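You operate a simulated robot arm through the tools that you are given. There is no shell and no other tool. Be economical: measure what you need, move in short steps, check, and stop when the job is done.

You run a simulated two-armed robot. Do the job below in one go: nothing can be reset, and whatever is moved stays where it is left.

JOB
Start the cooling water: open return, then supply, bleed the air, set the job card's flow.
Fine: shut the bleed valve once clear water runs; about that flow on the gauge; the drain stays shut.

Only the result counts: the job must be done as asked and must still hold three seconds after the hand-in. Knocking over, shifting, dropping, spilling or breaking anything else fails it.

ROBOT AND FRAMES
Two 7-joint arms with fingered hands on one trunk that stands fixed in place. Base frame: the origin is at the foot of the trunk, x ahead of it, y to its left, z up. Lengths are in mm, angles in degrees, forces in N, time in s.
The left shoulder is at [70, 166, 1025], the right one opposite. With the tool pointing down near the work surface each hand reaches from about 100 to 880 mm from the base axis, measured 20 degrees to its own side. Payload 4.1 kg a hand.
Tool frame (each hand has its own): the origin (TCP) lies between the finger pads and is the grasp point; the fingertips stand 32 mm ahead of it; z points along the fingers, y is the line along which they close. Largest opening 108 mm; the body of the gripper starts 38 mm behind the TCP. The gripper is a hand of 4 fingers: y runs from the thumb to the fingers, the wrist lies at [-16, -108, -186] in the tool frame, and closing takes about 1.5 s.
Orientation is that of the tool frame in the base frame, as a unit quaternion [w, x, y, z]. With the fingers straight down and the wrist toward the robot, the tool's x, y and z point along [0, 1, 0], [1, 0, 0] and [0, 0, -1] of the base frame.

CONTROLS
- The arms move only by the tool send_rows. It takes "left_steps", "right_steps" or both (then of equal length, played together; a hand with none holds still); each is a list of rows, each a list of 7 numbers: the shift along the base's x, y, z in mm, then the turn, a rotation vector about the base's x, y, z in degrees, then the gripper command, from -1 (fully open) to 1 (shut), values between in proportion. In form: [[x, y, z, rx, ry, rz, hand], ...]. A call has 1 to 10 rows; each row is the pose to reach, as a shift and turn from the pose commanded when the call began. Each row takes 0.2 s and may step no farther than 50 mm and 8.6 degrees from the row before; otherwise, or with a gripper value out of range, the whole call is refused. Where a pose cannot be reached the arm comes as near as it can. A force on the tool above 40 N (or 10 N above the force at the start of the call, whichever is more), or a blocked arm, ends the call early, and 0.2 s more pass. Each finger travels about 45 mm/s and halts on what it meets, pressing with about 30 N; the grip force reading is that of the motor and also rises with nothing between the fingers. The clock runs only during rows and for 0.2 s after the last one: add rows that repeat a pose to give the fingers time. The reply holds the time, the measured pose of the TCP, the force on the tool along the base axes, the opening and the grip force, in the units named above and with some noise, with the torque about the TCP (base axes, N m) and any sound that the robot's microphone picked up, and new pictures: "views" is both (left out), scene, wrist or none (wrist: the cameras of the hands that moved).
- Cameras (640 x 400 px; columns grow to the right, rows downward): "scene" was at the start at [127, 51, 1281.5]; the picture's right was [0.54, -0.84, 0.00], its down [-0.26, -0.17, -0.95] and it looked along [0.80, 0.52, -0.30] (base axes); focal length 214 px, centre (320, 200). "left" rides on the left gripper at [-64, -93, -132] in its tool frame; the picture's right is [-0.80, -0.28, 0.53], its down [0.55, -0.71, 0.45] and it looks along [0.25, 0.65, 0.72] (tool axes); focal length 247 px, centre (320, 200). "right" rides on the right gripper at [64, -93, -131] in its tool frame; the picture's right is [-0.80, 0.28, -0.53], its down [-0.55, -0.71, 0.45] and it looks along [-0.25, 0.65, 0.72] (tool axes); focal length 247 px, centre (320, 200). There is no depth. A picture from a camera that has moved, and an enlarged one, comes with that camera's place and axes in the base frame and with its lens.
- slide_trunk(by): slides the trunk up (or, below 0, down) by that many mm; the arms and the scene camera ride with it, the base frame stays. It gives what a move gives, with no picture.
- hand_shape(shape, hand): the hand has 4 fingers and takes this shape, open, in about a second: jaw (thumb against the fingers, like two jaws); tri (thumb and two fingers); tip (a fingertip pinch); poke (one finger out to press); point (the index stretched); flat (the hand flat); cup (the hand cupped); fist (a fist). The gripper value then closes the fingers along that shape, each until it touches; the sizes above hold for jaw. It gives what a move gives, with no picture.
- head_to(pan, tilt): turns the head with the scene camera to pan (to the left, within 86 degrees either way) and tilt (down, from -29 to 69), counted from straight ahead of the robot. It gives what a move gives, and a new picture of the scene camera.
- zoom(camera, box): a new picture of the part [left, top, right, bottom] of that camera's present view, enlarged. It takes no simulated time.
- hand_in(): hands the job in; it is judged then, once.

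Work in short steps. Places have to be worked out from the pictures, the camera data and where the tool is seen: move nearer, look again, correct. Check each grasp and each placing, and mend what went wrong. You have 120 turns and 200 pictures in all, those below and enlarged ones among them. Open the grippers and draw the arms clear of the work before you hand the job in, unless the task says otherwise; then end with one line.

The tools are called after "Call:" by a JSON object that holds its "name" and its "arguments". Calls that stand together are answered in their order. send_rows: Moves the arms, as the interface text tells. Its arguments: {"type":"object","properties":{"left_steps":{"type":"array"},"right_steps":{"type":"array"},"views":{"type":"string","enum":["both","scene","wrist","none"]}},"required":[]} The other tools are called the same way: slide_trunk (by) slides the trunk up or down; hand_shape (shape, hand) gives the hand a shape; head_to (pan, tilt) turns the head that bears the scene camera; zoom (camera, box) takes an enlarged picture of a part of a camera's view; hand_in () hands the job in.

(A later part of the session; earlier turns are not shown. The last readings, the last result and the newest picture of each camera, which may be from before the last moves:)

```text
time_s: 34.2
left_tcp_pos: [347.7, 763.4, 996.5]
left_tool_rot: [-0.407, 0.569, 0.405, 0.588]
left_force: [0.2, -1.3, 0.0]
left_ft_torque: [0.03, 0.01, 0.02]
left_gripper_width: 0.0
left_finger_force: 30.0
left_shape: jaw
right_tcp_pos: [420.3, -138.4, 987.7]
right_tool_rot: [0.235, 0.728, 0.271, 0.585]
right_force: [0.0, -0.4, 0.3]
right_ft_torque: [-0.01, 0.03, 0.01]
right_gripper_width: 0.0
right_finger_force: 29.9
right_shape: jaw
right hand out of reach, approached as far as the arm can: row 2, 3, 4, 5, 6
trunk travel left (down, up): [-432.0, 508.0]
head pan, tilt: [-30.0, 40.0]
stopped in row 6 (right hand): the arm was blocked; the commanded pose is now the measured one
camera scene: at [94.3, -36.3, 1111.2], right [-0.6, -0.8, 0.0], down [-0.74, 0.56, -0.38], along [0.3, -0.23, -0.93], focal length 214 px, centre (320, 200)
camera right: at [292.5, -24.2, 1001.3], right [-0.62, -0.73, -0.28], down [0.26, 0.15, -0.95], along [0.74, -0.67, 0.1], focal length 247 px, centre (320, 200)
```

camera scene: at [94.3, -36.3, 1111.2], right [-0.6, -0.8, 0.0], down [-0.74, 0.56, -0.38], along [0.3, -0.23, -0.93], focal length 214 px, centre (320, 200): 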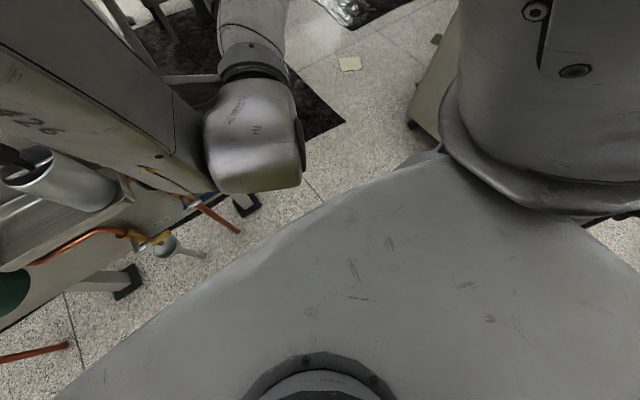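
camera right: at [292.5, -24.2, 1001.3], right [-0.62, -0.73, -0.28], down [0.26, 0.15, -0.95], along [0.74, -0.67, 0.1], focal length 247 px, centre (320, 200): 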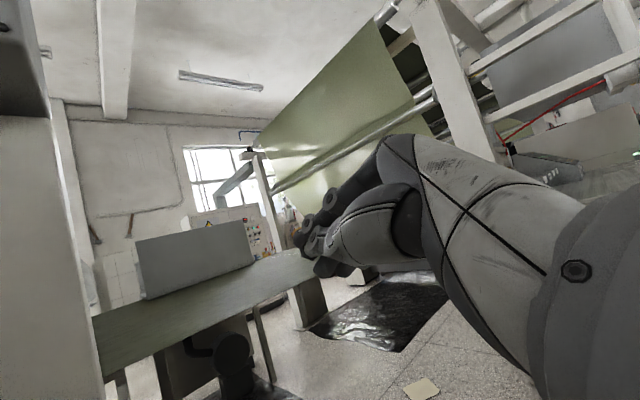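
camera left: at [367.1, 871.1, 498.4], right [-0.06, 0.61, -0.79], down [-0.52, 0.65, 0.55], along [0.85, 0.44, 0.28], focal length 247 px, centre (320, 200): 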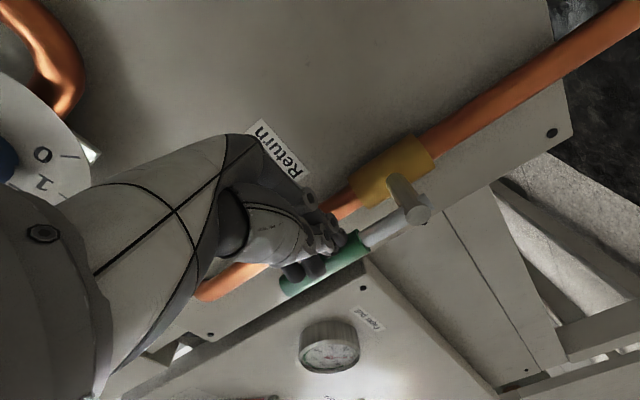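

The right arm keeps folding against the head, while the left arm is in good shape and can reach the supply lever. I swing the left hand round to point forward and unfold the right arm out to its own side.

Call:
{"name": "send_rows", "arguments": {"left_steps": [[-1, -36, -15, 0, 0, -7, 1], [-2, -72, -30, 0, 0, -14, 1], [-3, -108, -45, 0, 0, -21, 1], [-4, -144, -60, 0, 0, -28, 1], [-5, -180, -75, 0, 0, -35, 1], [-6, -216, -90, 0, 0, -42, 1], [-7, -252, -105, 0, 0, -49, 1], [-8, -288, -120, 0, 0, -56, 1], [-9, -324, -135, 0, 0, -63, 1], [-10, -360, -150, 0, 0, -70, 1]], "right_steps": [[0, -25, 0, -2.8, 6.5, 3.6, 1], [0, -50, 0, -5.6, 13, 7.2, 1], [0, -75, 0, -8.4, 19.5, 10.8, 1], [0, -100, 0, -11.2, 26, 14.4, 1], [0, -125, 0, -14, 32.5, 18, 1], [0, -150, 0, -16.8, 39, 21.6, 1], [0, -175, 0, -19.6, 45.5, 25.2, 1], [0, -200, 0, -22.4, 52, 28.8, 1], [0, -225, 0, -25.2, 58.5, 32.4, 1], [0, -250, 0, -28, 65, 36, 1]], "views": "none"}}

Call:
{"name": "head_to", "arguments": {"pan": 10, "tilt": 45}}

```text
time_s: 36.4
left_tcp_pos: [336.5, 403.4, 844.1]
left_tool_rot: [0.006, 0.699, 0.005, 0.715]
left_force: [1.5, -0.5, 0.1]
left_ft_torque: [-0.01, 0.04, -0.01]
left_gripper_width: 0.0
left_finger_force: 30.2
left_shape: jaw
left hand out of reach, approached as far as the arm can: row 1, 2, 3, 4, 5
right_tcp_pos: [419.9, -385.8, 985.5]
right_tool_rot: [0.032, 0.731, 0.678, 0.076]
right_force: [-0.1, 0.1, 0.0]
right_ft_torque: [0.0, 0.02, 0.0]
right_gripper_width: 0.2
right_finger_force: 29.9
right_shape: jaw
right hand out of reach, approached as far as the arm can: row 1, 2, 3, 4, 5, 6, 7
trunk travel left (down, up): [-432.0, 508.0]
head pan, tilt: [-30.0, 40.0]
```

```text
time_s: 37.5
left_tcp_pos: [336.4, 404.8, 844.4]
left_tool_rot: [0.004, 0.698, 0.006, 0.716]
left_force: [0.3, 0.5, 0.4]
left_ft_torque: [0.03, 0.01, 0.01]
left_gripper_width: 0.1
left_finger_force: 29.8
left_shape: jaw
right_tcp_pos: [419.1, -385.7, 985.5]
right_tool_rot: [0.033, 0.731, 0.677, 0.078]
right_force: [0.0, -0.4, 0.1]
right_ft_torque: [0.01, 0.02, 0.01]
right_gripper_width: 0.2
right_finger_force: 29.6
right_shape: jaw
trunk travel left (down, up): [-432.0, 508.0]
head pan, tilt: [10.0, 45.0]
camera scene: at [128.7, 14.1, 1139.1], right [0.17, -0.98, 0.0], down [-0.7, -0.12, -0.71], along [0.7, 0.12, -0.71], focal length 214 px, centre (320, 200)
```

scene: 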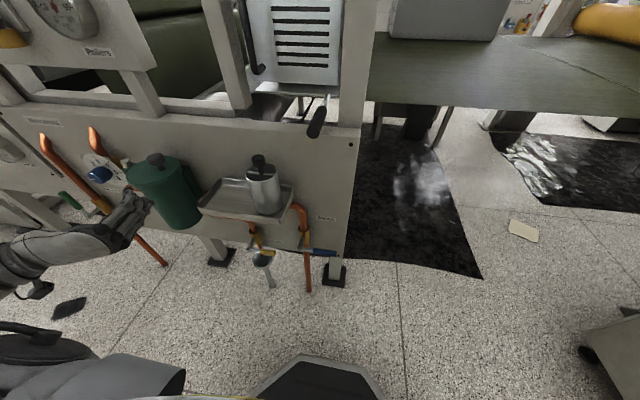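

Both arms are clean now and the left hand points straight ahead. I bring it in front of the machine, down to below and ahead of the supply lever.

Call:
{"name": "send_rows", "arguments": {"left_steps": [[0, -32, -36, 0, 0, 0, 1], [0, -64, -72, 0, 0, 0, 1], [0, -96, -108, 0, 0, 0, 1], [0, -128, -144, 0, 0, 0, 1], [0, -160, -180, 0, 0, 0, 1], [0, -192, -216, 0, 0, 0, 1], [0, -224, -252, 0, 0, 0, 1], [0, -256, -288, 0, 0, 0, 1], [0, -288, -324, 0, 0, 0, 1], [0, -325, -356, 0, 0, 0, 1]], "views": "both"}}

```text
time_s: 39.7
left_tcp_pos: [336.1, 79.4, 488.6]
left_tool_rot: [0.005, 0.699, 0.004, 0.715]
left_force: [-1.3, 0.0, -0.3]
left_ft_torque: [0.0, 0.0, 0.02]
left_gripper_width: 0.0
left_finger_force: 30.3
left_shape: jaw
right_tcp_pos: [420.5, -386.6, 985.3]
right_tool_rot: [0.033, 0.73, 0.678, 0.077]
right_force: [0.0, -0.2, -0.1]
right_ft_torque: [0.02, -0.01, -0.03]
right_gripper_width: 0.0
right_finger_force: 29.7
right_shape: jaw
trunk travel left (down, up): [-432.0, 508.0]
head pan, tilt: [10.0, 45.0]
camera scene: at [128.9, 13.9, 1139.1], right [0.17, -0.98, 0.0], down [-0.7, -0.12, -0.71], along [0.7, 0.12, -0.71], focal length 214 px, centre (320, 200)
camera left: at [204.9, 171.1, 419.2], right [0.55, 0.27, -0.79], down [0.43, 0.71, 0.55], along [0.71, -0.65, 0.27], focal length 247 px, centre (320, 200)
```

scene: 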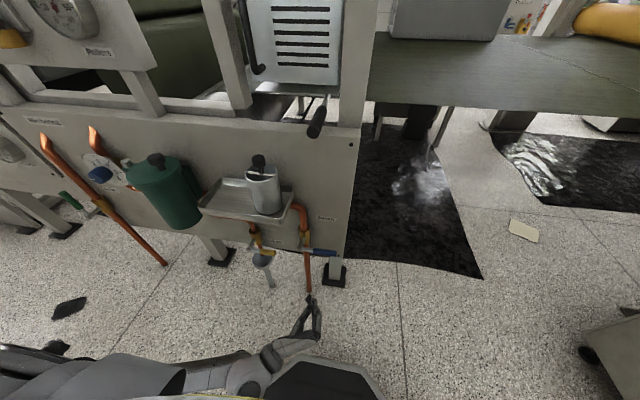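
left: 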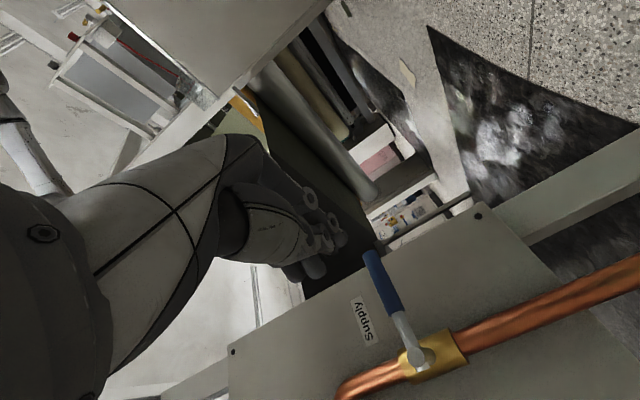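

The supply lever is at z≈495, from hub y≈150 to tip y≈31. I go under it near y≈62 and then raise.

Call:
{"name": "send_rows", "arguments": {"left_steps": [[0, -8, -40, 0, 0, 0, 1], [10, -17, -62, 0, 0, 0, 1], [55, -17, -62, 0, 0, 0, 1], [100, -17, -62, 0, 0, 0, 1], [140, -17, -62, 0, 0, 0, 1], [159, -17, -62, 0, 0, 0, 1], [159, -17, -52, 0, 0, 0, 1], [159, -17, -42, 0, 0, 0, 1]], "views": "wrist"}}

```text
time_s: 41.5
left_tcp_pos: [495.3, 63.1, 447.3]
left_tool_rot: [0.004, 0.699, 0.006, 0.715]
left_force: [-0.3, 0.2, -0.2]
left_ft_torque: [0.01, 0.0, 0.03]
left_gripper_width: 0.0
left_finger_force: 30.4
left_shape: jaw
right_tcp_pos: [418.5, -385.8, 985.7]
right_tool_rot: [0.033, 0.731, 0.678, 0.076]
right_force: [0.5, 0.5, -0.6]
right_ft_torque: [-0.01, -0.02, -0.03]
right_gripper_width: 0.0
right_finger_force: 30.3
right_shape: jaw
trunk travel left (down, up): [-432.0, 508.0]
head pan, tilt: [10.0, 45.0]
camera left: at [365.0, 153.5, 376.7], right [0.55, 0.27, -0.79], down [0.43, 0.71, 0.55], along [0.71, -0.65, 0.27], focal length 247 px, centre (320, 200)
```

left: 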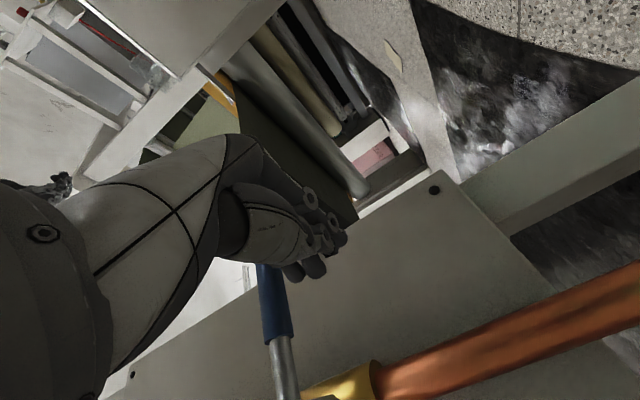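

The fingers are right beneath the blue lever. I push it up along its arc.

Call:
{"name": "send_rows", "arguments": {"left_steps": [[0, 0, 12, 0, 0, 0, 1], [0, 0, 24, 0, 0, 0, 1], [0, 0, 38, 0, 0, 0, 1], [0, 0, 52, 0, 0, 0, 1], [0, 1, 66, 0, 0, 0, 1], [0, 4, 80, 0, 0, 0, 1], [0, 10, 94, 0, 0, 0, 1], [0, 20, 106, 0, 0, 0, 1], [0, 32, 116, 0, 0, 0, 1], [0, 44, 122, 0, 0, 0, 1]], "views": "wrist"}}

Call:
{"name": "send_rows", "arguments": {"left_steps": [[0, 8, 4, 0, 0, 0, 1], [0, 16, 7, 0, 0, 0, 1], [0, 24, 7, 0, 0, 0, 1], [0, 32, 7, 0, 0, 0, 1], [0, 40, 7, 0, 0, 0, 1]], "views": "both"}}

```text
time_s: 43.7
left_tcp_pos: [496.0, 106.5, 568.1]
left_tool_rot: [0.005, 0.699, 0.004, 0.715]
left_force: [-1.1, -2.5, -2.4]
left_ft_torque: [0.02, 0.04, -0.02]
left_gripper_width: 0.1
left_finger_force: 30.0
left_shape: jaw
right_tcp_pos: [420.5, -385.7, 986.2]
right_tool_rot: [0.032, 0.73, 0.678, 0.076]
right_force: [0.1, -0.3, 0.9]
right_ft_torque: [0.02, -0.01, -0.01]
right_gripper_width: 0.2
right_finger_force: 29.7
right_shape: jaw
trunk travel left (down, up): [-432.0, 508.0]
head pan, tilt: [10.0, 45.0]
camera left: at [365.2, 197.6, 498.8], right [0.55, 0.27, -0.79], down [0.43, 0.71, 0.55], along [0.71, -0.65, 0.27], focal length 247 px, centre (320, 200)
```

left: 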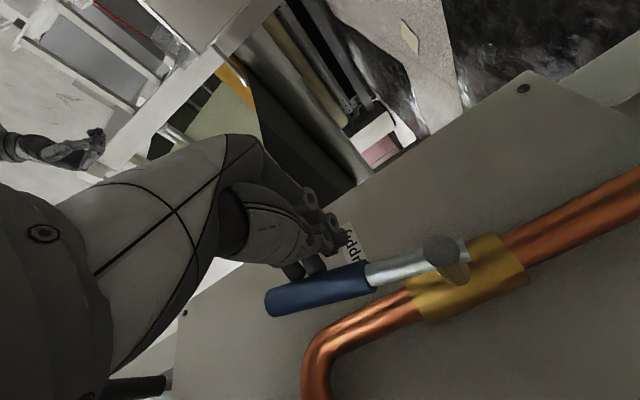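

```text
time_s: 44.9
left_tcp_pos: [491.4, 139.3, 575.9]
left_tool_rot: [0.009, 0.7, 0.002, 0.714]
left_force: [-4.9, -29.9, 0.7]
left_ft_torque: [0.26, -0.04, -0.72]
left_gripper_width: 0.3
left_finger_force: 29.9
left_shape: jaw
right_tcp_pos: [419.4, -386.6, 984.8]
right_tool_rot: [0.032, 0.73, 0.678, 0.077]
right_force: [-0.7, 1.2, -0.7]
right_ft_torque: [-0.02, 0.03, 0.02]
right_gripper_width: 0.1
right_finger_force: 30.0
right_shape: jaw
trunk travel left (down, up): [-432.0, 508.0]
head pan, tilt: [10.0, 45.0]
stopped in row 5 (left hand): the force on the tool passed its limit at 44 N (the readings are from after the stop); the commanded pose is now the measured one
camera scene: at [128.9, 12.3, 1139.1], right [0.17, -0.98, 0.0], down [-0.7, -0.12, -0.71], along [0.7, 0.12, -0.71], focal length 214 px, centre (320, 200)
camera left: at [361.5, 231.6, 506.4], right [0.55, 0.26, -0.79], down [0.45, 0.71, 0.55], along [0.71, -0.65, 0.27], focal length 247 px, centre (320, 200)
```

scene: 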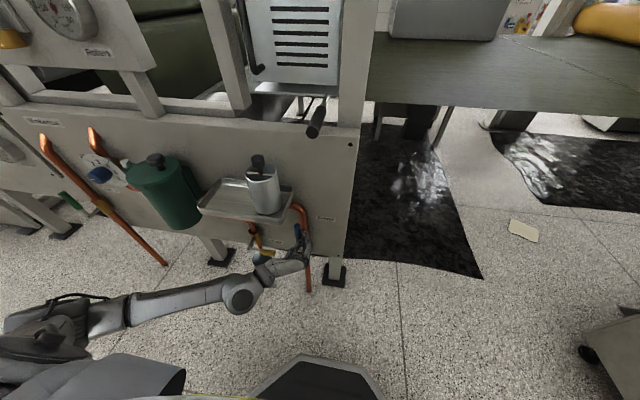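
left: 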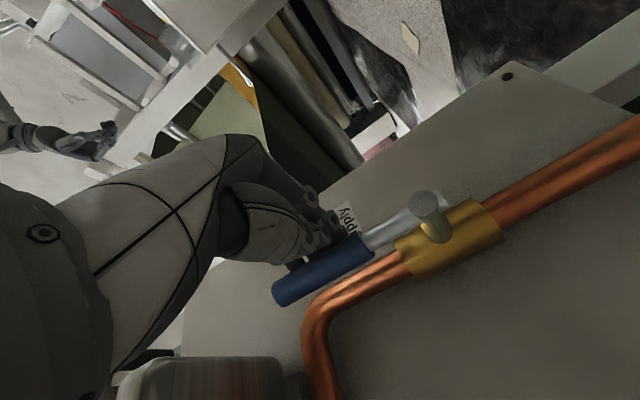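

Supply is fully open and on its stop. I back the left hand out and return it to the upper left side for the bleed valve.

Call:
{"name": "send_rows", "arguments": {"left_steps": [[0, -12, 0, 0, 0, 0, 1], [-40, -18, 0, 0, 0, 0, 1], [-85, -18, 0, 0, 0, 0, 1], [-130, -18, 0, 0, 0, 0, 1], [-160, -10, 0, 0, 0, 0, 1], [-160, 25, 30, 0, 0, 0, 1], [-160, 60, 60, 0, 0, 0, 1], [-160, 95, 90, 0, 0, 0, 1], [-160, 130, 120, 0, 0, 0, 1], [-160, 165, 150, 0, 0, 0, 1]], "views": "none"}}

Call:
{"name": "send_rows", "arguments": {"left_steps": [[0, 35, 20, 0, 0, 7, 1], [0, 70, 40, 0, 0, 14, 1], [0, 105, 60, 0, 0, 21, 1], [0, 140, 80, 0, 0, 28, 1], [0, 175, 100, 0, 0, 35, 1], [0, 210, 120, 0, 0, 42, 1], [0, 245, 140, 0, 0, 49, 1], [0, 280, 160, 0, 0, 56, 1], [0, 315, 180, 0, 0, 63, 1], [0, 350, 200, 0, 0, 70, 1]], "views": "none"}}

Call:
{"name": "slide_trunk", "arguments": {"by": 230}}

Call:
{"name": "head_to", "arguments": {"pan": 55, "tilt": 15}}

```text
time_s: 47.1
left_tcp_pos: [333.9, 306.4, 724.9]
left_tool_rot: [0.008, 0.699, 0.004, 0.715]
left_force: [-0.1, -0.3, -0.1]
left_ft_torque: [-0.01, -0.01, -0.01]
left_gripper_width: 0.1
left_finger_force: 29.9
left_shape: jaw
right_tcp_pos: [419.2, -385.9, 984.9]
right_tool_rot: [0.032, 0.731, 0.678, 0.077]
right_force: [0.1, -0.3, 0.1]
right_ft_torque: [0.02, 0.01, -0.02]
right_gripper_width: 0.1
right_finger_force: 30.3
right_shape: jaw
trunk travel left (down, up): [-432.0, 508.0]
head pan, tilt: [10.0, 45.0]
```

```text
time_s: 49.3
left_tcp_pos: [332.2, 658.4, 924.6]
left_tool_rot: [-0.404, 0.571, 0.405, 0.589]
left_force: [0.3, 0.4, 0.6]
left_ft_torque: [0.02, 0.0, 0.01]
left_gripper_width: 0.0
left_finger_force: 29.9
left_shape: jaw
right_tcp_pos: [418.6, -384.6, 986.4]
right_tool_rot: [0.034, 0.73, 0.678, 0.076]
right_force: [0.1, 0.2, -0.5]
right_ft_torque: [0.0, -0.03, -0.01]
right_gripper_width: 0.1
right_finger_force: 29.5
right_shape: jaw
trunk travel left (down, up): [-432.0, 508.0]
head pan, tilt: [10.0, 45.0]
```

```text
time_s: 51.8
left_tcp_pos: [334.1, 656.8, 1156.2]
left_tool_rot: [-0.404, 0.571, 0.404, 0.59]
left_force: [0.3, 1.0, 0.9]
left_ft_torque: [-0.01, 0.0, 0.01]
left_gripper_width: 0.3
left_finger_force: 29.8
left_shape: jaw
right_tcp_pos: [421.9, -384.5, 1215.4]
right_tool_rot: [0.032, 0.73, 0.679, 0.077]
right_force: [0.7, -0.1, 0.1]
right_ft_torque: [-0.01, -0.01, 0.03]
right_gripper_width: 0.0
right_finger_force: 30.4
right_shape: jaw
trunk travel left (down, up): [-662.0, 278.0]
head pan, tilt: [10.0, 45.0]
```

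```text
time_s: 52.9
left_tcp_pos: [333.9, 658.3, 1156.0]
left_tool_rot: [-0.403, 0.571, 0.404, 0.59]
left_force: [-1.3, -0.7, -0.1]
left_ft_torque: [0.03, 0.0, 0.0]
left_gripper_width: 0.2
left_finger_force: 30.3
left_shape: jaw
right_tcp_pos: [421.1, -384.7, 1215.4]
right_tool_rot: [0.033, 0.73, 0.678, 0.077]
right_force: [0.1, 0.1, -0.3]
right_ft_torque: [-0.03, -0.03, -0.03]
right_gripper_width: 0.1
right_finger_force: 29.5
right_shape: jaw
trunk travel left (down, up): [-662.0, 278.0]
head pan, tilt: [55.0, 15.0]
camera scene: at [102.3, 76.5, 1415.8], right [0.82, -0.57, 0.0], down [-0.15, -0.21, -0.97], along [0.55, 0.79, -0.26], focal length 214 px, centre (320, 200)
```

scene: 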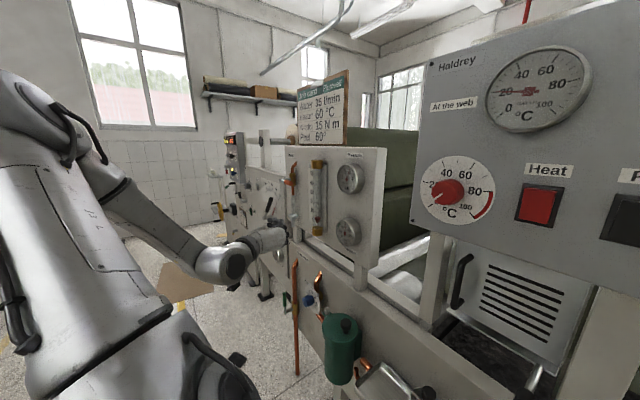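

I check the gauges and the bleed area up close.

Call:
{"name": "zoom", "arguments": {"camera": "scene", "box": [270, 140, 390, 250]}}

Call:
{"name": "zoom", "arguments": {"camera": "scene", "box": [260, 250, 380, 380]}}

```text
3.64 times, centred on (330, 195) of scene
camera zoom: at [102.3, 76.5, 1415.8], right [0.82, -0.57, 0.0], down [-0.15, -0.21, -0.97], along [0.55, 0.79, -0.26], focal length 780 px, centre (284, 218)
```

zoom: 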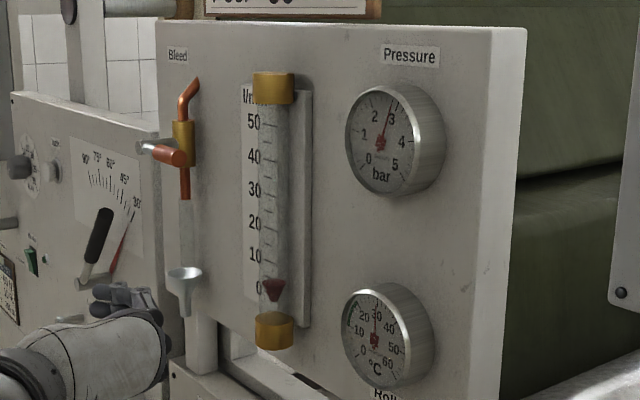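

```text
3.08 times, centred on (320, 315) of scene
camera zoom: at [102.3, 76.5, 1415.8], right [0.82, -0.57, 0.0], down [-0.15, -0.21, -0.97], along [0.55, 0.79, -0.26], focal length 660 px, centre (320, -154)
```

zoom: 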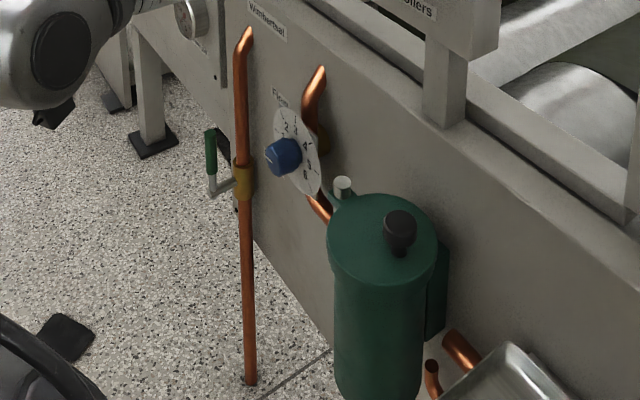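

Pressure reads about 2.6 bar and flow is 0, since the knob is shut. I bring the fingertips under the bleed lever.

Call:
{"name": "send_rows", "arguments": {"left_steps": [[20, 40, 5, 0, 0, 0, 1], [45, 80, 10, 0, 0, 0, 1], [75, 115, 15, 0, 0, 0, 1], [105, 150, 20, 0, 0, 0, 1], [135, 180, 25, 0, 0, 0, 1], [160, 205, 30, 0, 0, 0, 1], [170, 210, 35, 0, 0, 0, 1]], "views": "both"}}

```text
time_s: 54.5
left_tcp_pos: [503.5, 867.4, 1191.5]
left_tool_rot: [-0.404, 0.571, 0.405, 0.589]
left_force: [0.1, 0.1, -0.3]
left_ft_torque: [-0.02, -0.01, -0.02]
left_gripper_width: 0.0
left_finger_force: 29.9
left_shape: jaw
right_tcp_pos: [419.1, -385.3, 1215.8]
right_tool_rot: [0.032, 0.73, 0.678, 0.077]
right_force: [0.9, 0.1, 0.3]
right_ft_torque: [0.02, 0.0, 0.03]
right_gripper_width: 0.0
right_finger_force: 29.8
right_shape: jaw
trunk travel left (down, up): [-662.0, 278.0]
head pan, tilt: [55.0, 15.0]
camera scene: at [102.2, 76.5, 1415.9], right [0.82, -0.57, 0.0], down [-0.15, -0.21, -0.97], along [0.55, 0.79, -0.26], focal length 214 px, centre (320, 200)
camera left: at [371.3, 777.1, 1122.2], right [-0.06, 0.61, -0.79], down [-0.52, 0.66, 0.55], along [0.85, 0.45, 0.27], focal length 247 px, centre (320, 200)
```

scene: 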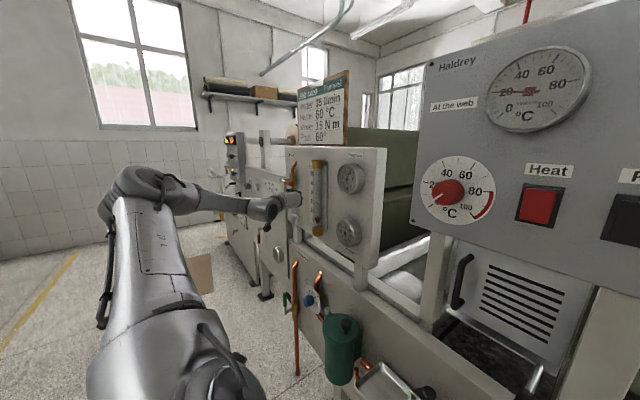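
left: 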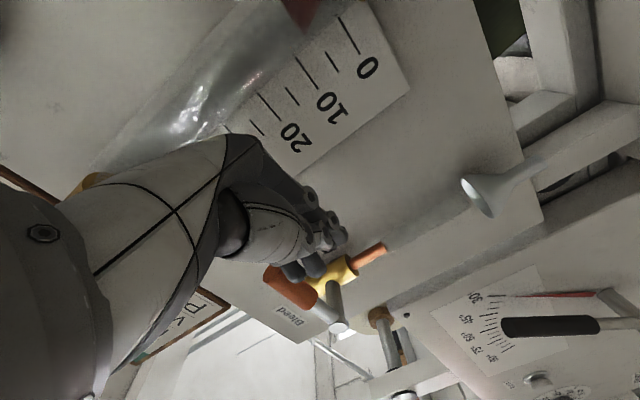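

The bleed lever runs from hub y≈981 to tip y≈885 at z≈1243. I shift inboard and push it up to about 60°, leaving it easy to push back down.

Call:
{"name": "send_rows", "arguments": {"left_steps": [[0, 17, 5, 0, 0, 0, 1], [0, 17, 15, 0, 0, 0, 1], [0, 17, 25, 0, 0, 0, 1], [0, 17, 35, 0, 0, 0, 1], [0, 16, 46, 0, 0, 0, 1], [0, 16, 57, 0, 0, 0, 1], [0, 18, 68, 0, 0, 0, 1], [0, 22, 79, 0, 0, 0, 1], [0, 27, 88, 0, 0, 0, 1], [0, 31, 96, 0, 0, 0, 1]], "views": "wrist"}}

```text
time_s: 56.7
left_tcp_pos: [504.2, 897.2, 1288.5]
left_tool_rot: [-0.405, 0.57, 0.405, 0.589]
left_force: [-3.3, -2.9, 0.1]
left_ft_torque: [0.08, -0.07, 0.03]
left_gripper_width: 0.4
left_finger_force: 29.8
left_shape: jaw
right_tcp_pos: [418.7, -386.0, 1215.2]
right_tool_rot: [0.033, 0.73, 0.678, 0.076]
right_force: [-0.2, 0.3, -0.3]
right_ft_torque: [0.01, -0.01, 0.01]
right_gripper_width: 0.1
right_finger_force: 30.7
right_shape: jaw
trunk travel left (down, up): [-662.0, 278.0]
head pan, tilt: [55.0, 15.0]
camera left: at [371.1, 806.6, 1218.4], right [-0.06, 0.61, -0.79], down [-0.52, 0.66, 0.55], along [0.85, 0.45, 0.28], focal length 247 px, centre (320, 200)
```

left: 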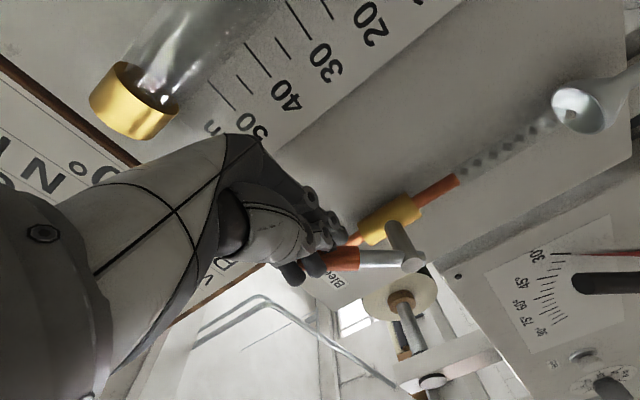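

It is bleeding: a bubbly stream runs to the funnel. I hold 2 s and look again.

Call:
{"name": "send_rows", "arguments": {"left_steps": [[0, 0, 0, 0, 0, 0, 1], [0, 0, 0, 0, 0, 0, 1], [0, 0, 0, 0, 0, 0, 1], [0, 0, 0, 0, 0, 0, 1], [0, 0, 0, 0, 0, 0, 1], [0, 0, 0, 0, 0, 0, 1], [0, 0, 0, 0, 0, 0, 1], [0, 0, 0, 0, 0, 0, 1], [0, 0, 0, 0, 0, 0, 1], [0, 0, 0, 0, 0, 0, 1]], "views": "wrist"}}

Call:
{"name": "zoom", "arguments": {"camera": "left", "box": [380, 50, 640, 210]}}

```text
time_s: 58.9
left_tcp_pos: [504.4, 897.2, 1287.5]
left_tool_rot: [-0.404, 0.57, 0.404, 0.59]
left_force: [-2.1, -1.2, 1.8]
left_ft_torque: [0.08, -0.05, 0.02]
left_gripper_width: 0.0
left_finger_force: 29.9
left_shape: jaw
right_tcp_pos: [419.7, -385.3, 1215.6]
right_tool_rot: [0.033, 0.73, 0.678, 0.077]
right_force: [0.0, -0.1, 0.4]
right_ft_torque: [0.0, -0.04, 0.02]
right_gripper_width: 0.1
right_finger_force: 29.5
right_shape: jaw
trunk travel left (down, up): [-662.0, 278.0]
head pan, tilt: [55.0, 15.0]
camera left: at [371.2, 806.6, 1218.1], right [-0.06, 0.61, -0.79], down [-0.52, 0.66, 0.55], along [0.85, 0.44, 0.28], focal length 247 px, centre (320, 200)
```

left: 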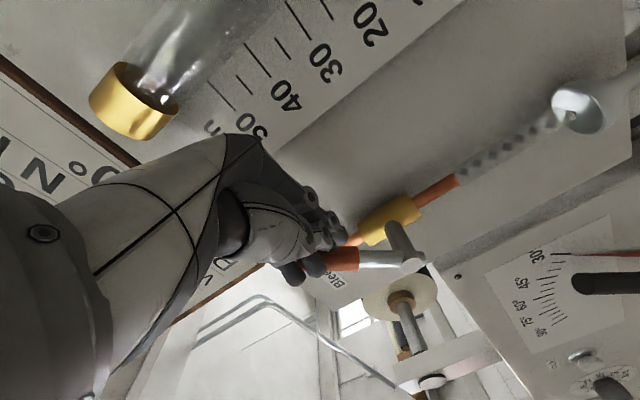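

```text
2.46 times, centred on (510, 130) of left
camera zoom: at [371.2, 806.6, 1218.1], right [-0.06, 0.61, -0.79], down [-0.52, 0.66, 0.55], along [0.85, 0.44, 0.28], focal length 608 px, centre (-148, 372)
```

zoom: 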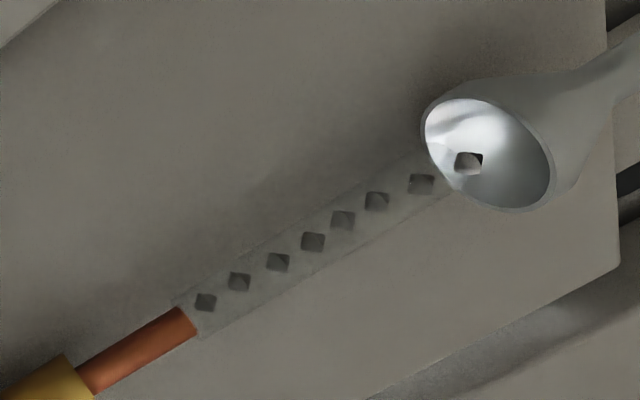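

Bubbles are still coming. Meanwhile I move the hand from under the lever to above it, ready to shut.

Call:
{"name": "send_rows", "arguments": {"left_steps": [[0, -20, 0, 0, 0, 0, 1], [-10, -35, 25, 0, 0, 0, 1], [-10, -35, 65, 0, 0, 0, 1], [-5, -20, 90, 0, 0, 0, 1], [0, 5, 90, 0, 0, 0, 1], [0, 25, 90, 0, 0, 0, 1], [0, 25, 90, 0, 0, 0, 1], [0, 25, 90, 0, 0, 0, 1]], "views": "wrist"}}

Call:
{"name": "zoom", "arguments": {"camera": "scene", "box": [270, 140, 390, 250]}}

```text
time_s: 60.7
left_tcp_pos: [504.0, 923.7, 1377.0]
left_tool_rot: [-0.404, 0.571, 0.404, 0.59]
left_force: [0.0, 0.2, -1.1]
left_ft_torque: [-0.01, -0.02, -0.01]
left_gripper_width: 0.0
left_finger_force: 30.0
left_shape: jaw
right_tcp_pos: [419.8, -384.6, 1215.4]
right_tool_rot: [0.033, 0.73, 0.678, 0.077]
right_force: [-0.1, 0.0, -0.6]
right_ft_torque: [-0.01, 0.0, 0.0]
right_gripper_width: 0.0
right_finger_force: 30.2
right_shape: jaw
trunk travel left (down, up): [-662.0, 278.0]
head pan, tilt: [55.0, 15.0]
camera left: at [372.1, 832.4, 1306.9], right [-0.06, 0.61, -0.79], down [-0.52, 0.66, 0.55], along [0.85, 0.44, 0.27], focal length 247 px, centre (320, 200)
```

left: 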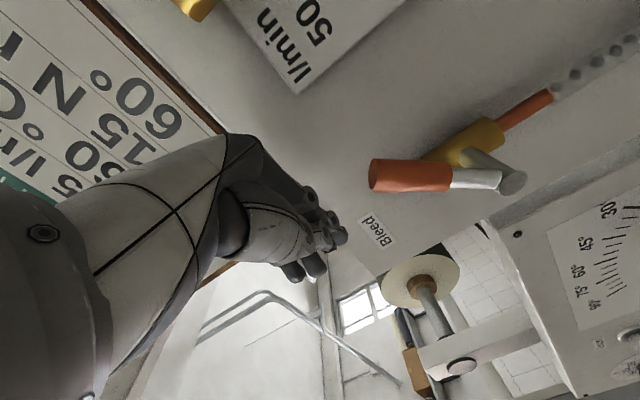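

```text
3.64 times, centred on (330, 195) of scene
camera zoom: at [102.3, 76.7, 1415.9], right [0.82, -0.57, 0.0], down [-0.15, -0.21, -0.97], along [0.55, 0.79, -0.26], focal length 780 px, centre (284, 218)
```

zoom: 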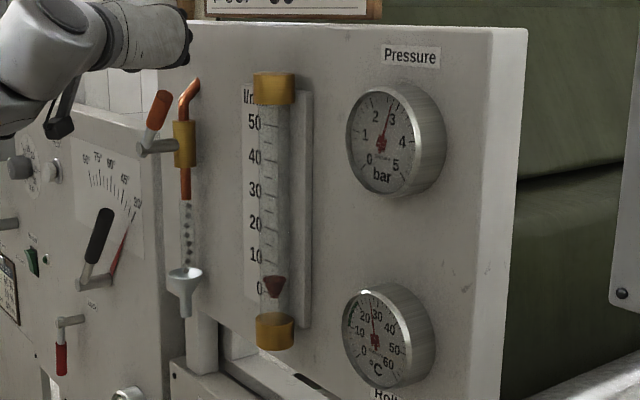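

The lever stands at about 65° and the stream is visible from the head camera. I wait a few seconds more.

Call:
{"name": "send_rows", "arguments": {"left_steps": [[0, 0, 0, 0, 0, 0, 1], [0, 0, 0, 0, 0, 0, 1], [0, 0, 0, 0, 0, 0, 1], [0, 0, 0, 0, 0, 0, 1], [0, 0, 0, 0, 0, 0, 1], [0, 0, 0, 0, 0, 0, 1], [0, 0, 0, 0, 0, 0, 1], [0, 0, 0, 0, 0, 0, 1], [0, 0, 0, 0, 0, 0, 1], [0, 0, 0, 0, 0, 0, 1]], "views": "none"}}

Call:
{"name": "zoom", "arguments": {"camera": "scene", "box": [280, 160, 340, 230]}}

```text
time_s: 62.9
left_tcp_pos: [504.4, 923.5, 1376.9]
left_tool_rot: [-0.404, 0.571, 0.405, 0.589]
left_force: [-0.8, 1.4, -0.5]
left_ft_torque: [0.0, 0.02, 0.03]
left_gripper_width: 0.0
left_finger_force: 30.2
left_shape: jaw
right_tcp_pos: [419.9, -384.4, 1215.9]
right_tool_rot: [0.032, 0.73, 0.679, 0.076]
right_force: [-0.4, -0.4, 0.5]
right_ft_torque: [0.03, 0.02, 0.01]
right_gripper_width: 0.3
right_finger_force: 29.9
right_shape: jaw
trunk travel left (down, up): [-662.0, 278.0]
head pan, tilt: [55.0, 15.0]
```

```text
5.71 times, centred on (310, 195) of scene
camera zoom: at [102.2, 76.7, 1415.9], right [0.82, -0.57, 0.0], down [-0.15, -0.21, -0.97], along [0.55, 0.79, -0.26], focal length 1226 px, centre (377, 229)
```

zoom: 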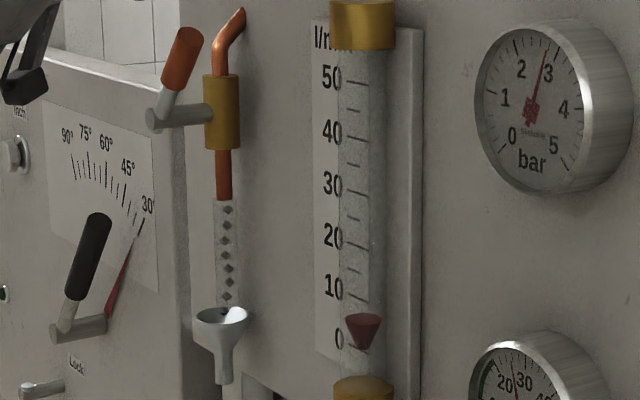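

Still bubbling; I wait on.

Call:
{"name": "send_rows", "arguments": {"left_steps": [[0, 0, 0, 0, 0, 0, 1], [0, 0, 0, 0, 0, 0, 1], [0, 0, 0, 0, 0, 0, 1], [0, 0, 0, 0, 0, 0, 1], [0, 0, 0, 0, 0, 0, 1], [0, 0, 0, 0, 0, 0, 1], [0, 0, 0, 0, 0, 0, 1], [0, 0, 0, 0, 0, 0, 1], [0, 0, 0, 0, 0, 0, 1], [0, 0, 0, 0, 0, 0, 1]], "views": "none"}}

Call:
{"name": "send_rows", "arguments": {"left_steps": [[0, 0, 0, 0, 0, 0, 1], [0, 0, 0, 0, 0, 0, 1], [0, 0, 0, 0, 0, 0, 1], [0, 0, 0, 0, 0, 0, 1], [0, 0, 0, 0, 0, 0, 1], [0, 0, 0, 0, 0, 0, 1], [0, 0, 0, 0, 0, 0, 1], [0, 0, 0, 0, 0, 0, 1], [0, 0, 0, 0, 0, 0, 1], [0, 0, 0, 0, 0, 0, 1]], "views": "none"}}

Call:
{"name": "zoom", "arguments": {"camera": "scene", "box": [280, 160, 340, 230]}}

```text
time_s: 65.1
left_tcp_pos: [505.1, 922.2, 1376.6]
left_tool_rot: [-0.404, 0.571, 0.404, 0.589]
left_force: [0.7, -0.6, -0.3]
left_ft_torque: [-0.02, 0.04, 0.0]
left_gripper_width: 0.1
left_finger_force: 29.6
left_shape: jaw
right_tcp_pos: [420.2, -385.2, 1214.9]
right_tool_rot: [0.033, 0.73, 0.678, 0.076]
right_force: [-0.2, 0.0, -0.6]
right_ft_torque: [-0.03, 0.01, 0.0]
right_gripper_width: 0.0
right_finger_force: 30.2
right_shape: jaw
trunk travel left (down, up): [-662.0, 278.0]
head pan, tilt: [55.0, 15.0]
```

```text
time_s: 67.3
left_tcp_pos: [503.4, 922.1, 1375.3]
left_tool_rot: [-0.404, 0.57, 0.405, 0.59]
left_force: [0.5, -0.2, -0.5]
left_ft_torque: [0.0, 0.0, -0.02]
left_gripper_width: 0.0
left_finger_force: 29.9
left_shape: jaw
right_tcp_pos: [420.0, -385.4, 1215.8]
right_tool_rot: [0.033, 0.73, 0.678, 0.077]
right_force: [0.6, 0.6, -0.3]
right_ft_torque: [0.0, 0.02, -0.04]
right_gripper_width: 0.1
right_finger_force: 30.2
right_shape: jaw
trunk travel left (down, up): [-662.0, 278.0]
head pan, tilt: [55.0, 15.0]
```

```text
5.71 times, centred on (310, 195) of scene
camera zoom: at [102.2, 76.7, 1415.9], right [0.82, -0.57, 0.0], down [-0.15, -0.21, -0.97], along [0.55, 0.79, -0.26], focal length 1226 px, centre (377, 229)
```

zoom: 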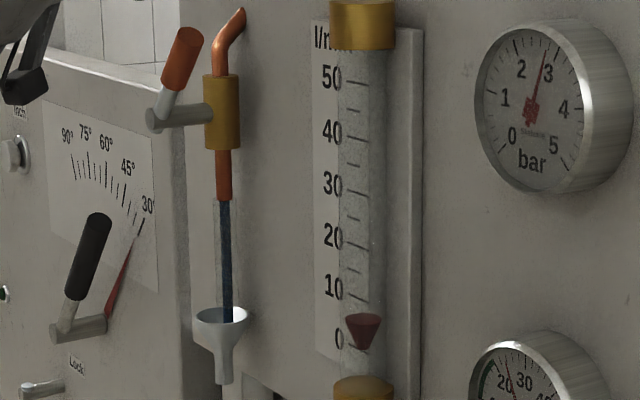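

Clear water runs now. I press the lever back down to shut the bleed valve.

Call:
{"name": "send_rows", "arguments": {"left_steps": [[0, 0, -14, 0, 0, 0, 1], [0, 0, -26, 0, 0, 0, 1], [0, -3, -38, 0, 0, 0, 1], [0, -7, -50, 0, 0, 0, 1], [0, -12, -62, 0, 0, 0, 1], [0, -17, -74, 0, 0, 0, 1], [0, -22, -86, 0, 0, 0, 1], [0, -28, -96, 0, 0, 0, 1], [0, -32, -103, 0, 0, 0, 1], [0, -34, -109, 0, 0, 0, 1]], "views": "wrist"}}

Call:
{"name": "zoom", "arguments": {"camera": "scene", "box": [280, 160, 340, 230]}}

```text
time_s: 69.5
left_tcp_pos: [501.1, 886.1, 1274.0]
left_tool_rot: [-0.404, 0.568, 0.403, 0.593]
left_force: [-2.3, 4.5, 22.6]
left_ft_torque: [0.18, -0.36, 0.06]
left_gripper_width: 0.2
left_finger_force: 29.9
left_shape: jaw
right_tcp_pos: [416.7, -387.9, 1215.2]
right_tool_rot: [0.033, 0.729, 0.679, 0.077]
right_force: [0.6, 0.1, 0.5]
right_ft_torque: [-0.03, 0.0, 0.0]
right_gripper_width: 0.2
right_finger_force: 29.8
right_shape: jaw
trunk travel left (down, up): [-662.0, 278.0]
head pan, tilt: [55.0, 15.0]
camera left: at [369.1, 796.0, 1203.0], right [-0.06, 0.61, -0.79], down [-0.52, 0.65, 0.55], along [0.85, 0.44, 0.28], focal length 247 px, centre (320, 200)
```

left: 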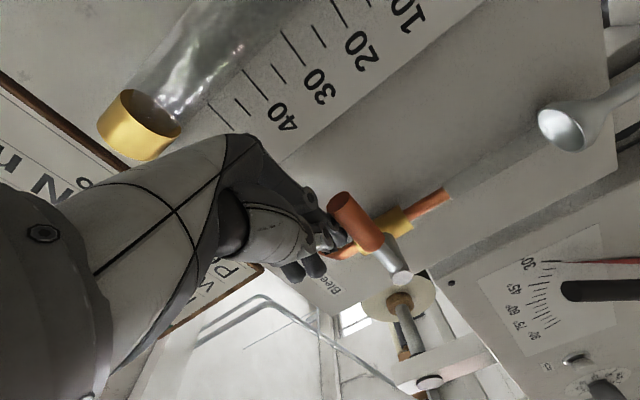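

```text
5.71 times, centred on (310, 195) of scene
camera zoom: at [98.7, 73.3, 1416.8], right [0.82, -0.57, 0.0], down [-0.15, -0.21, -0.97], along [0.55, 0.79, -0.26], focal length 1226 px, centre (377, 229)
```

zoom: 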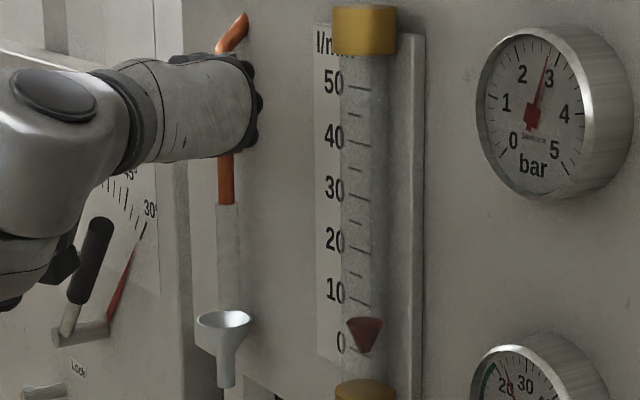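

The stream has stopped and the lever rests on its shut stop. I lift off, withdraw and lower the trunk for the flow knob.

Call:
{"name": "send_rows", "arguments": {"left_steps": [[0, 0, 15, 0, 0, 0, 1], [-30, -15, 25, 0, 0, 0, 1], [-70, -30, 25, 0, 0, 0, 1], [-110, -50, 25, 0, 0, 0, 1], [-145, -80, 25, 0, 0, -7, 1], [-160, -110, 25, 0, 0, -14, 1], [-165, -130, 25, 0, 0, -21, 1], [-165, -150, 15, 0, 0, -28, 1], [-165, -170, 0, 0, 0, -35, 1], [-165, -190, 0, 0, 0, -42, 1]], "views": "none"}}

Call:
{"name": "slide_trunk", "arguments": {"by": -380}}

Call:
{"name": "head_to", "arguments": {"pan": 57, "tilt": 10}}

Call:
{"name": "zoom", "arguments": {"camera": "scene", "box": [270, 180, 370, 270]}}

```text
time_s: 71.7
left_tcp_pos: [356.8, 709.7, 1227.0]
left_tool_rot: [-0.177, 0.676, 0.184, 0.691]
left_force: [0.6, 0.1, 0.3]
left_ft_torque: [0.0, -0.01, -0.02]
left_gripper_width: 0.0
left_finger_force: 30.2
left_shape: jaw
left hand out of reach, approached as far as the arm can: row 6, 7, 8, 9, 10
right_tcp_pos: [421.8, -386.7, 1214.8]
right_tool_rot: [0.031, 0.731, 0.678, 0.076]
right_force: [-0.3, -0.7, -0.6]
right_ft_torque: [0.02, 0.02, 0.01]
right_gripper_width: 0.0
right_finger_force: 29.4
right_shape: jaw
trunk travel left (down, up): [-662.0, 278.0]
head pan, tilt: [55.0, 15.0]
```

```text
time_s: 75.3
left_tcp_pos: [354.6, 712.7, 846.3]
left_tool_rot: [-0.177, 0.677, 0.185, 0.691]
left_force: [0.2, 0.5, -0.9]
left_ft_torque: [-0.01, -0.01, -0.01]
left_gripper_width: 0.0
left_finger_force: 30.0
left_shape: jaw
right_tcp_pos: [420.2, -385.4, 835.2]
right_tool_rot: [0.033, 0.73, 0.679, 0.077]
right_force: [-0.4, 0.1, -0.7]
right_ft_torque: [0.02, -0.02, -0.01]
right_gripper_width: 0.1
right_finger_force: 30.5
right_shape: jaw
trunk travel left (down, up): [-282.0, 658.0]
head pan, tilt: [55.0, 15.0]
```

```text
time_s: 76.0
left_tcp_pos: [354.0, 714.4, 845.6]
left_tool_rot: [-0.177, 0.677, 0.184, 0.69]
left_force: [-0.3, -0.1, -0.1]
left_ft_torque: [-0.03, 0.0, 0.02]
left_gripper_width: 0.1
left_finger_force: 29.9
left_shape: jaw
right_tcp_pos: [419.2, -384.5, 835.7]
right_tool_rot: [0.033, 0.73, 0.678, 0.077]
right_force: [0.1, 0.0, -0.1]
right_ft_torque: [-0.02, 0.01, -0.01]
right_gripper_width: 0.1
right_finger_force: 29.8
right_shape: jaw
trunk travel left (down, up): [-282.0, 658.0]
head pan, tilt: [57.0, 10.0]
camera scene: at [99.2, 78.1, 1044.0], right [0.84, -0.54, 0.0], down [-0.09, -0.15, -0.98], along [0.54, 0.83, -0.17], focal length 214 px, centre (320, 200)
```

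scene: 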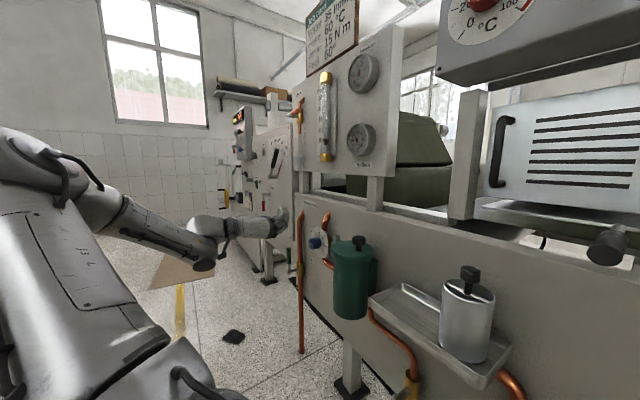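

```text
4.44 times, centred on (320, 225) of scene
camera zoom: at [99.2, 78.1, 1044.0], right [0.84, -0.54, 0.0], down [-0.09, -0.15, -0.98], along [0.54, 0.83, -0.17], focal length 953 px, centre (320, 89)
```

zoom: 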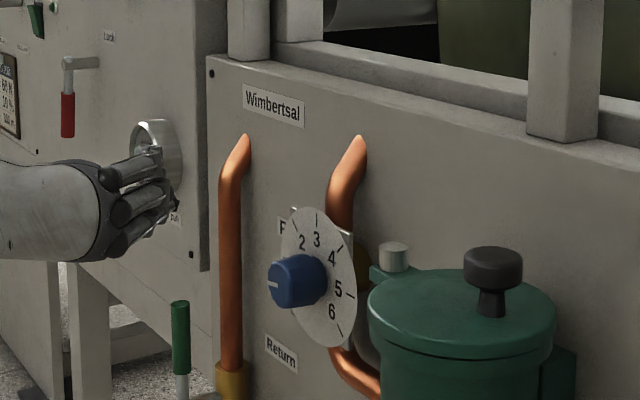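

The knob has its axis at y≈782, z≈719, its front at x≈508, its dial at x≈556 and a diameter of about 40 mm. I square the left hand to +x, then roll it so the wrist is below the knob axis, leaving room to turn clockwise.

Call:
{"name": "send_rows", "arguments": {"left_steps": [[10, 12, -20, 0, 0, -7, 0.5], [22, 24, -40, 0, 0, -14, 0], [34, 36, -60, 0, 0, -21, 0], [46, 46, -80, 0, 0, -28.5, 0], [46, 60, -100, 0, 0, -28.5, 0]], "views": "none"}}

Call:
{"name": "send_rows", "arguments": {"left_steps": [[0, 0, 0, -8.5, 0, 0, 0], [0, 0, 0, -17, 0, 0, 0], [0, 0, 0, -25.5, 0, 0, 0], [0, 0, 0, -34, 0, 0, 0], [0, 0, 0, -42.5, 0, 0, 0], [0, 0, 0, -51, 0, 0, 0], [0, 0, 0, -59.5, 0, 0, 0], [0, 0, 0, -68, 0, 0, 0], [0, 0, 0, -76.5, 0, 0, 0], [0, 0, 0, -85, 0, 0, 0]], "views": "both"}}

```text
time_s: 77.2
left_tcp_pos: [400.1, 774.3, 744.0]
left_tool_rot: [-0.001, 0.702, 0.012, 0.712]
left_force: [0.0, -1.0, 0.8]
left_ft_torque: [0.01, 0.01, -0.01]
left_gripper_width: 53.6
left_finger_force: 0.0
left_shape: jaw
right_tcp_pos: [419.8, -385.4, 835.6]
right_tool_rot: [0.033, 0.731, 0.678, 0.075]
right_force: [-0.9, 0.4, 0.3]
right_ft_torque: [0.02, 0.01, 0.02]
right_gripper_width: 0.0
right_finger_force: 29.9
right_shape: jaw
trunk travel left (down, up): [-282.0, 658.0]
head pan, tilt: [57.0, 10.0]
```

```text
time_s: 79.4
left_tcp_pos: [400.6, 773.1, 745.3]
left_tool_rot: [0.475, 0.517, 0.491, 0.516]
left_force: [-0.4, -0.2, 0.9]
left_ft_torque: [0.02, 0.03, -0.01]
left_gripper_width: 53.5
left_finger_force: 0.1
left_shape: jaw
right_tcp_pos: [419.6, -385.2, 835.7]
right_tool_rot: [0.033, 0.73, 0.678, 0.076]
right_force: [0.5, 0.3, -0.1]
right_ft_torque: [0.01, 0.03, 0.01]
right_gripper_width: 0.1
right_finger_force: 30.4
right_shape: jaw
trunk travel left (down, up): [-282.0, 658.0]
head pan, tilt: [57.0, 10.0]
camera scene: at [99.2, 78.0, 1044.0], right [0.84, -0.54, 0.0], down [-0.09, -0.15, -0.98], along [0.54, 0.83, -0.17], focal length 214 px, centre (320, 200)
camera left: at [267.2, 712.5, 650.1], right [0.54, -0.77, -0.35], down [0.43, 0.6, -0.67], along [0.73, 0.21, 0.65], focal length 247 px, centre (320, 200)
```

scene: 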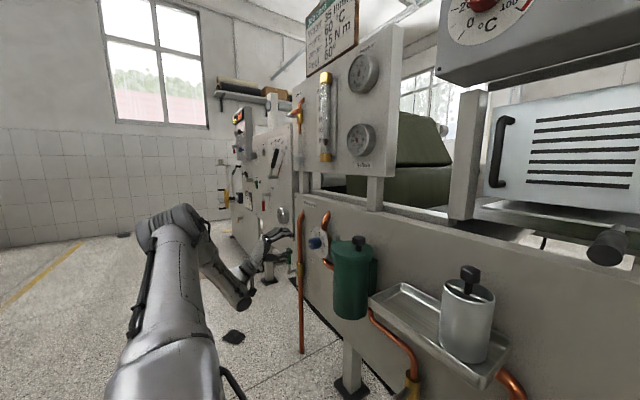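
left: 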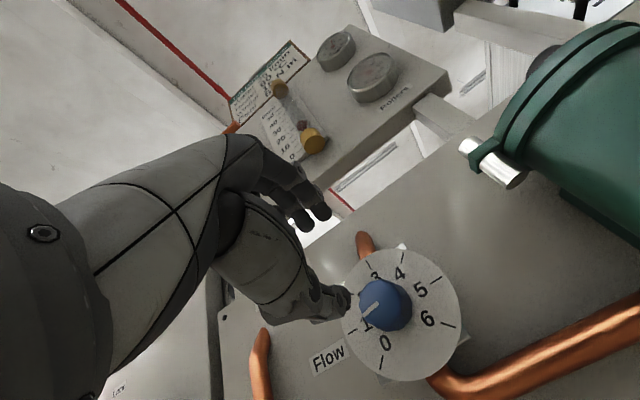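

I can see the dial well: the pointer is near 1, and the knob axis is at about y≈774, z≈713. I check the gauge, pre-roll the hand a bit further and line it up with the knob.

Call:
{"name": "zoom", "arguments": {"camera": "scene", "box": [290, 60, 350, 170]}}

Call:
{"name": "send_rows", "arguments": {"left_steps": [[0, 0, -10, -8, 0, 0, -0.4], [0, 0, -20, -16, 0, 0, -0.4], [0, 0, -30, -24, 0, 0, -0.4], [20, 1, -32, -32, 0, 0, -0.4], [40, 1, -32, -38, 0, 0, -0.4]], "views": "both"}}

```text
3.64 times, centred on (320, 115) of scene
camera zoom: at [99.2, 78.0, 1044.0], right [0.84, -0.54, 0.0], down [-0.09, -0.15, -0.98], along [0.54, 0.83, -0.17], focal length 780 px, centre (320, 509)
```

zoom: 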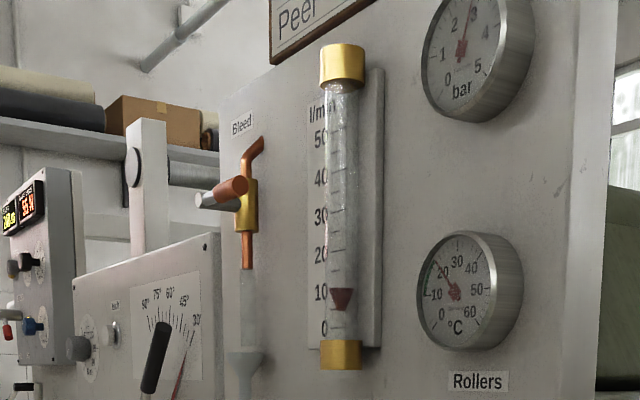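

```text
time_s: 80.6
left_tcp_pos: [440.5, 773.3, 713.6]
left_tool_rot: [0.616, 0.335, 0.632, 0.329]
left_force: [-0.1, 0.4, 0.7]
left_ft_torque: [0.02, -0.01, -0.03]
left_gripper_width: 75.3
left_finger_force: 0.0
left_shape: jaw
right_tcp_pos: [419.7, -384.9, 834.8]
right_tool_rot: [0.033, 0.73, 0.679, 0.076]
right_force: [-0.3, 0.7, -0.6]
right_ft_torque: [0.02, 0.01, 0.0]
right_gripper_width: 0.3
right_finger_force: 30.2
right_shape: jaw
trunk travel left (down, up): [-282.0, 658.0]
head pan, tilt: [57.0, 10.0]
camera scene: at [99.3, 78.0, 1044.0], right [0.84, -0.54, 0.0], down [-0.09, -0.15, -0.98], along [0.54, 0.83, -0.17], focal length 214 px, centre (320, 200)
camera left: at [307.5, 668.1, 674.6], right [0.54, -0.82, 0.2], down [0.43, 0.06, -0.9], along [0.73, 0.57, 0.38], focal length 247 px, centre (320, 200)
```

scene: 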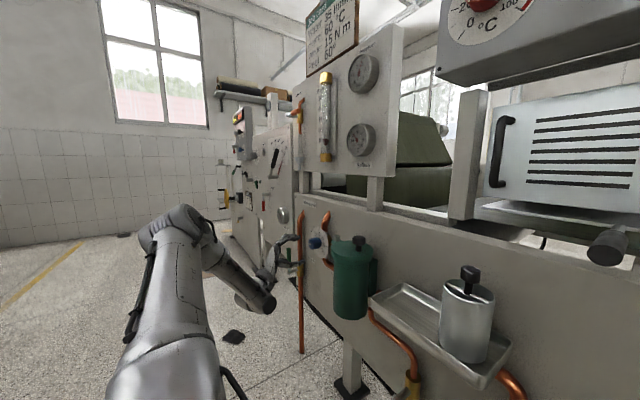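
left: 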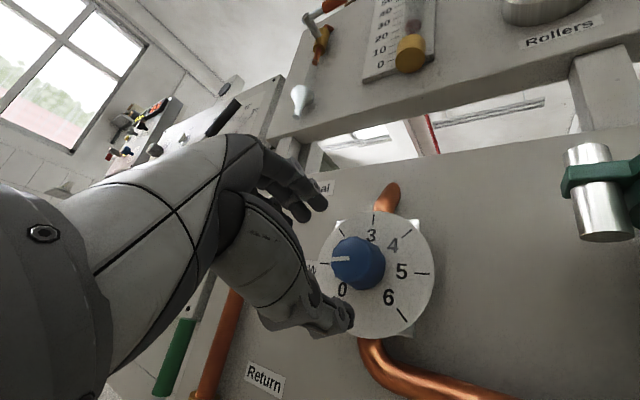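

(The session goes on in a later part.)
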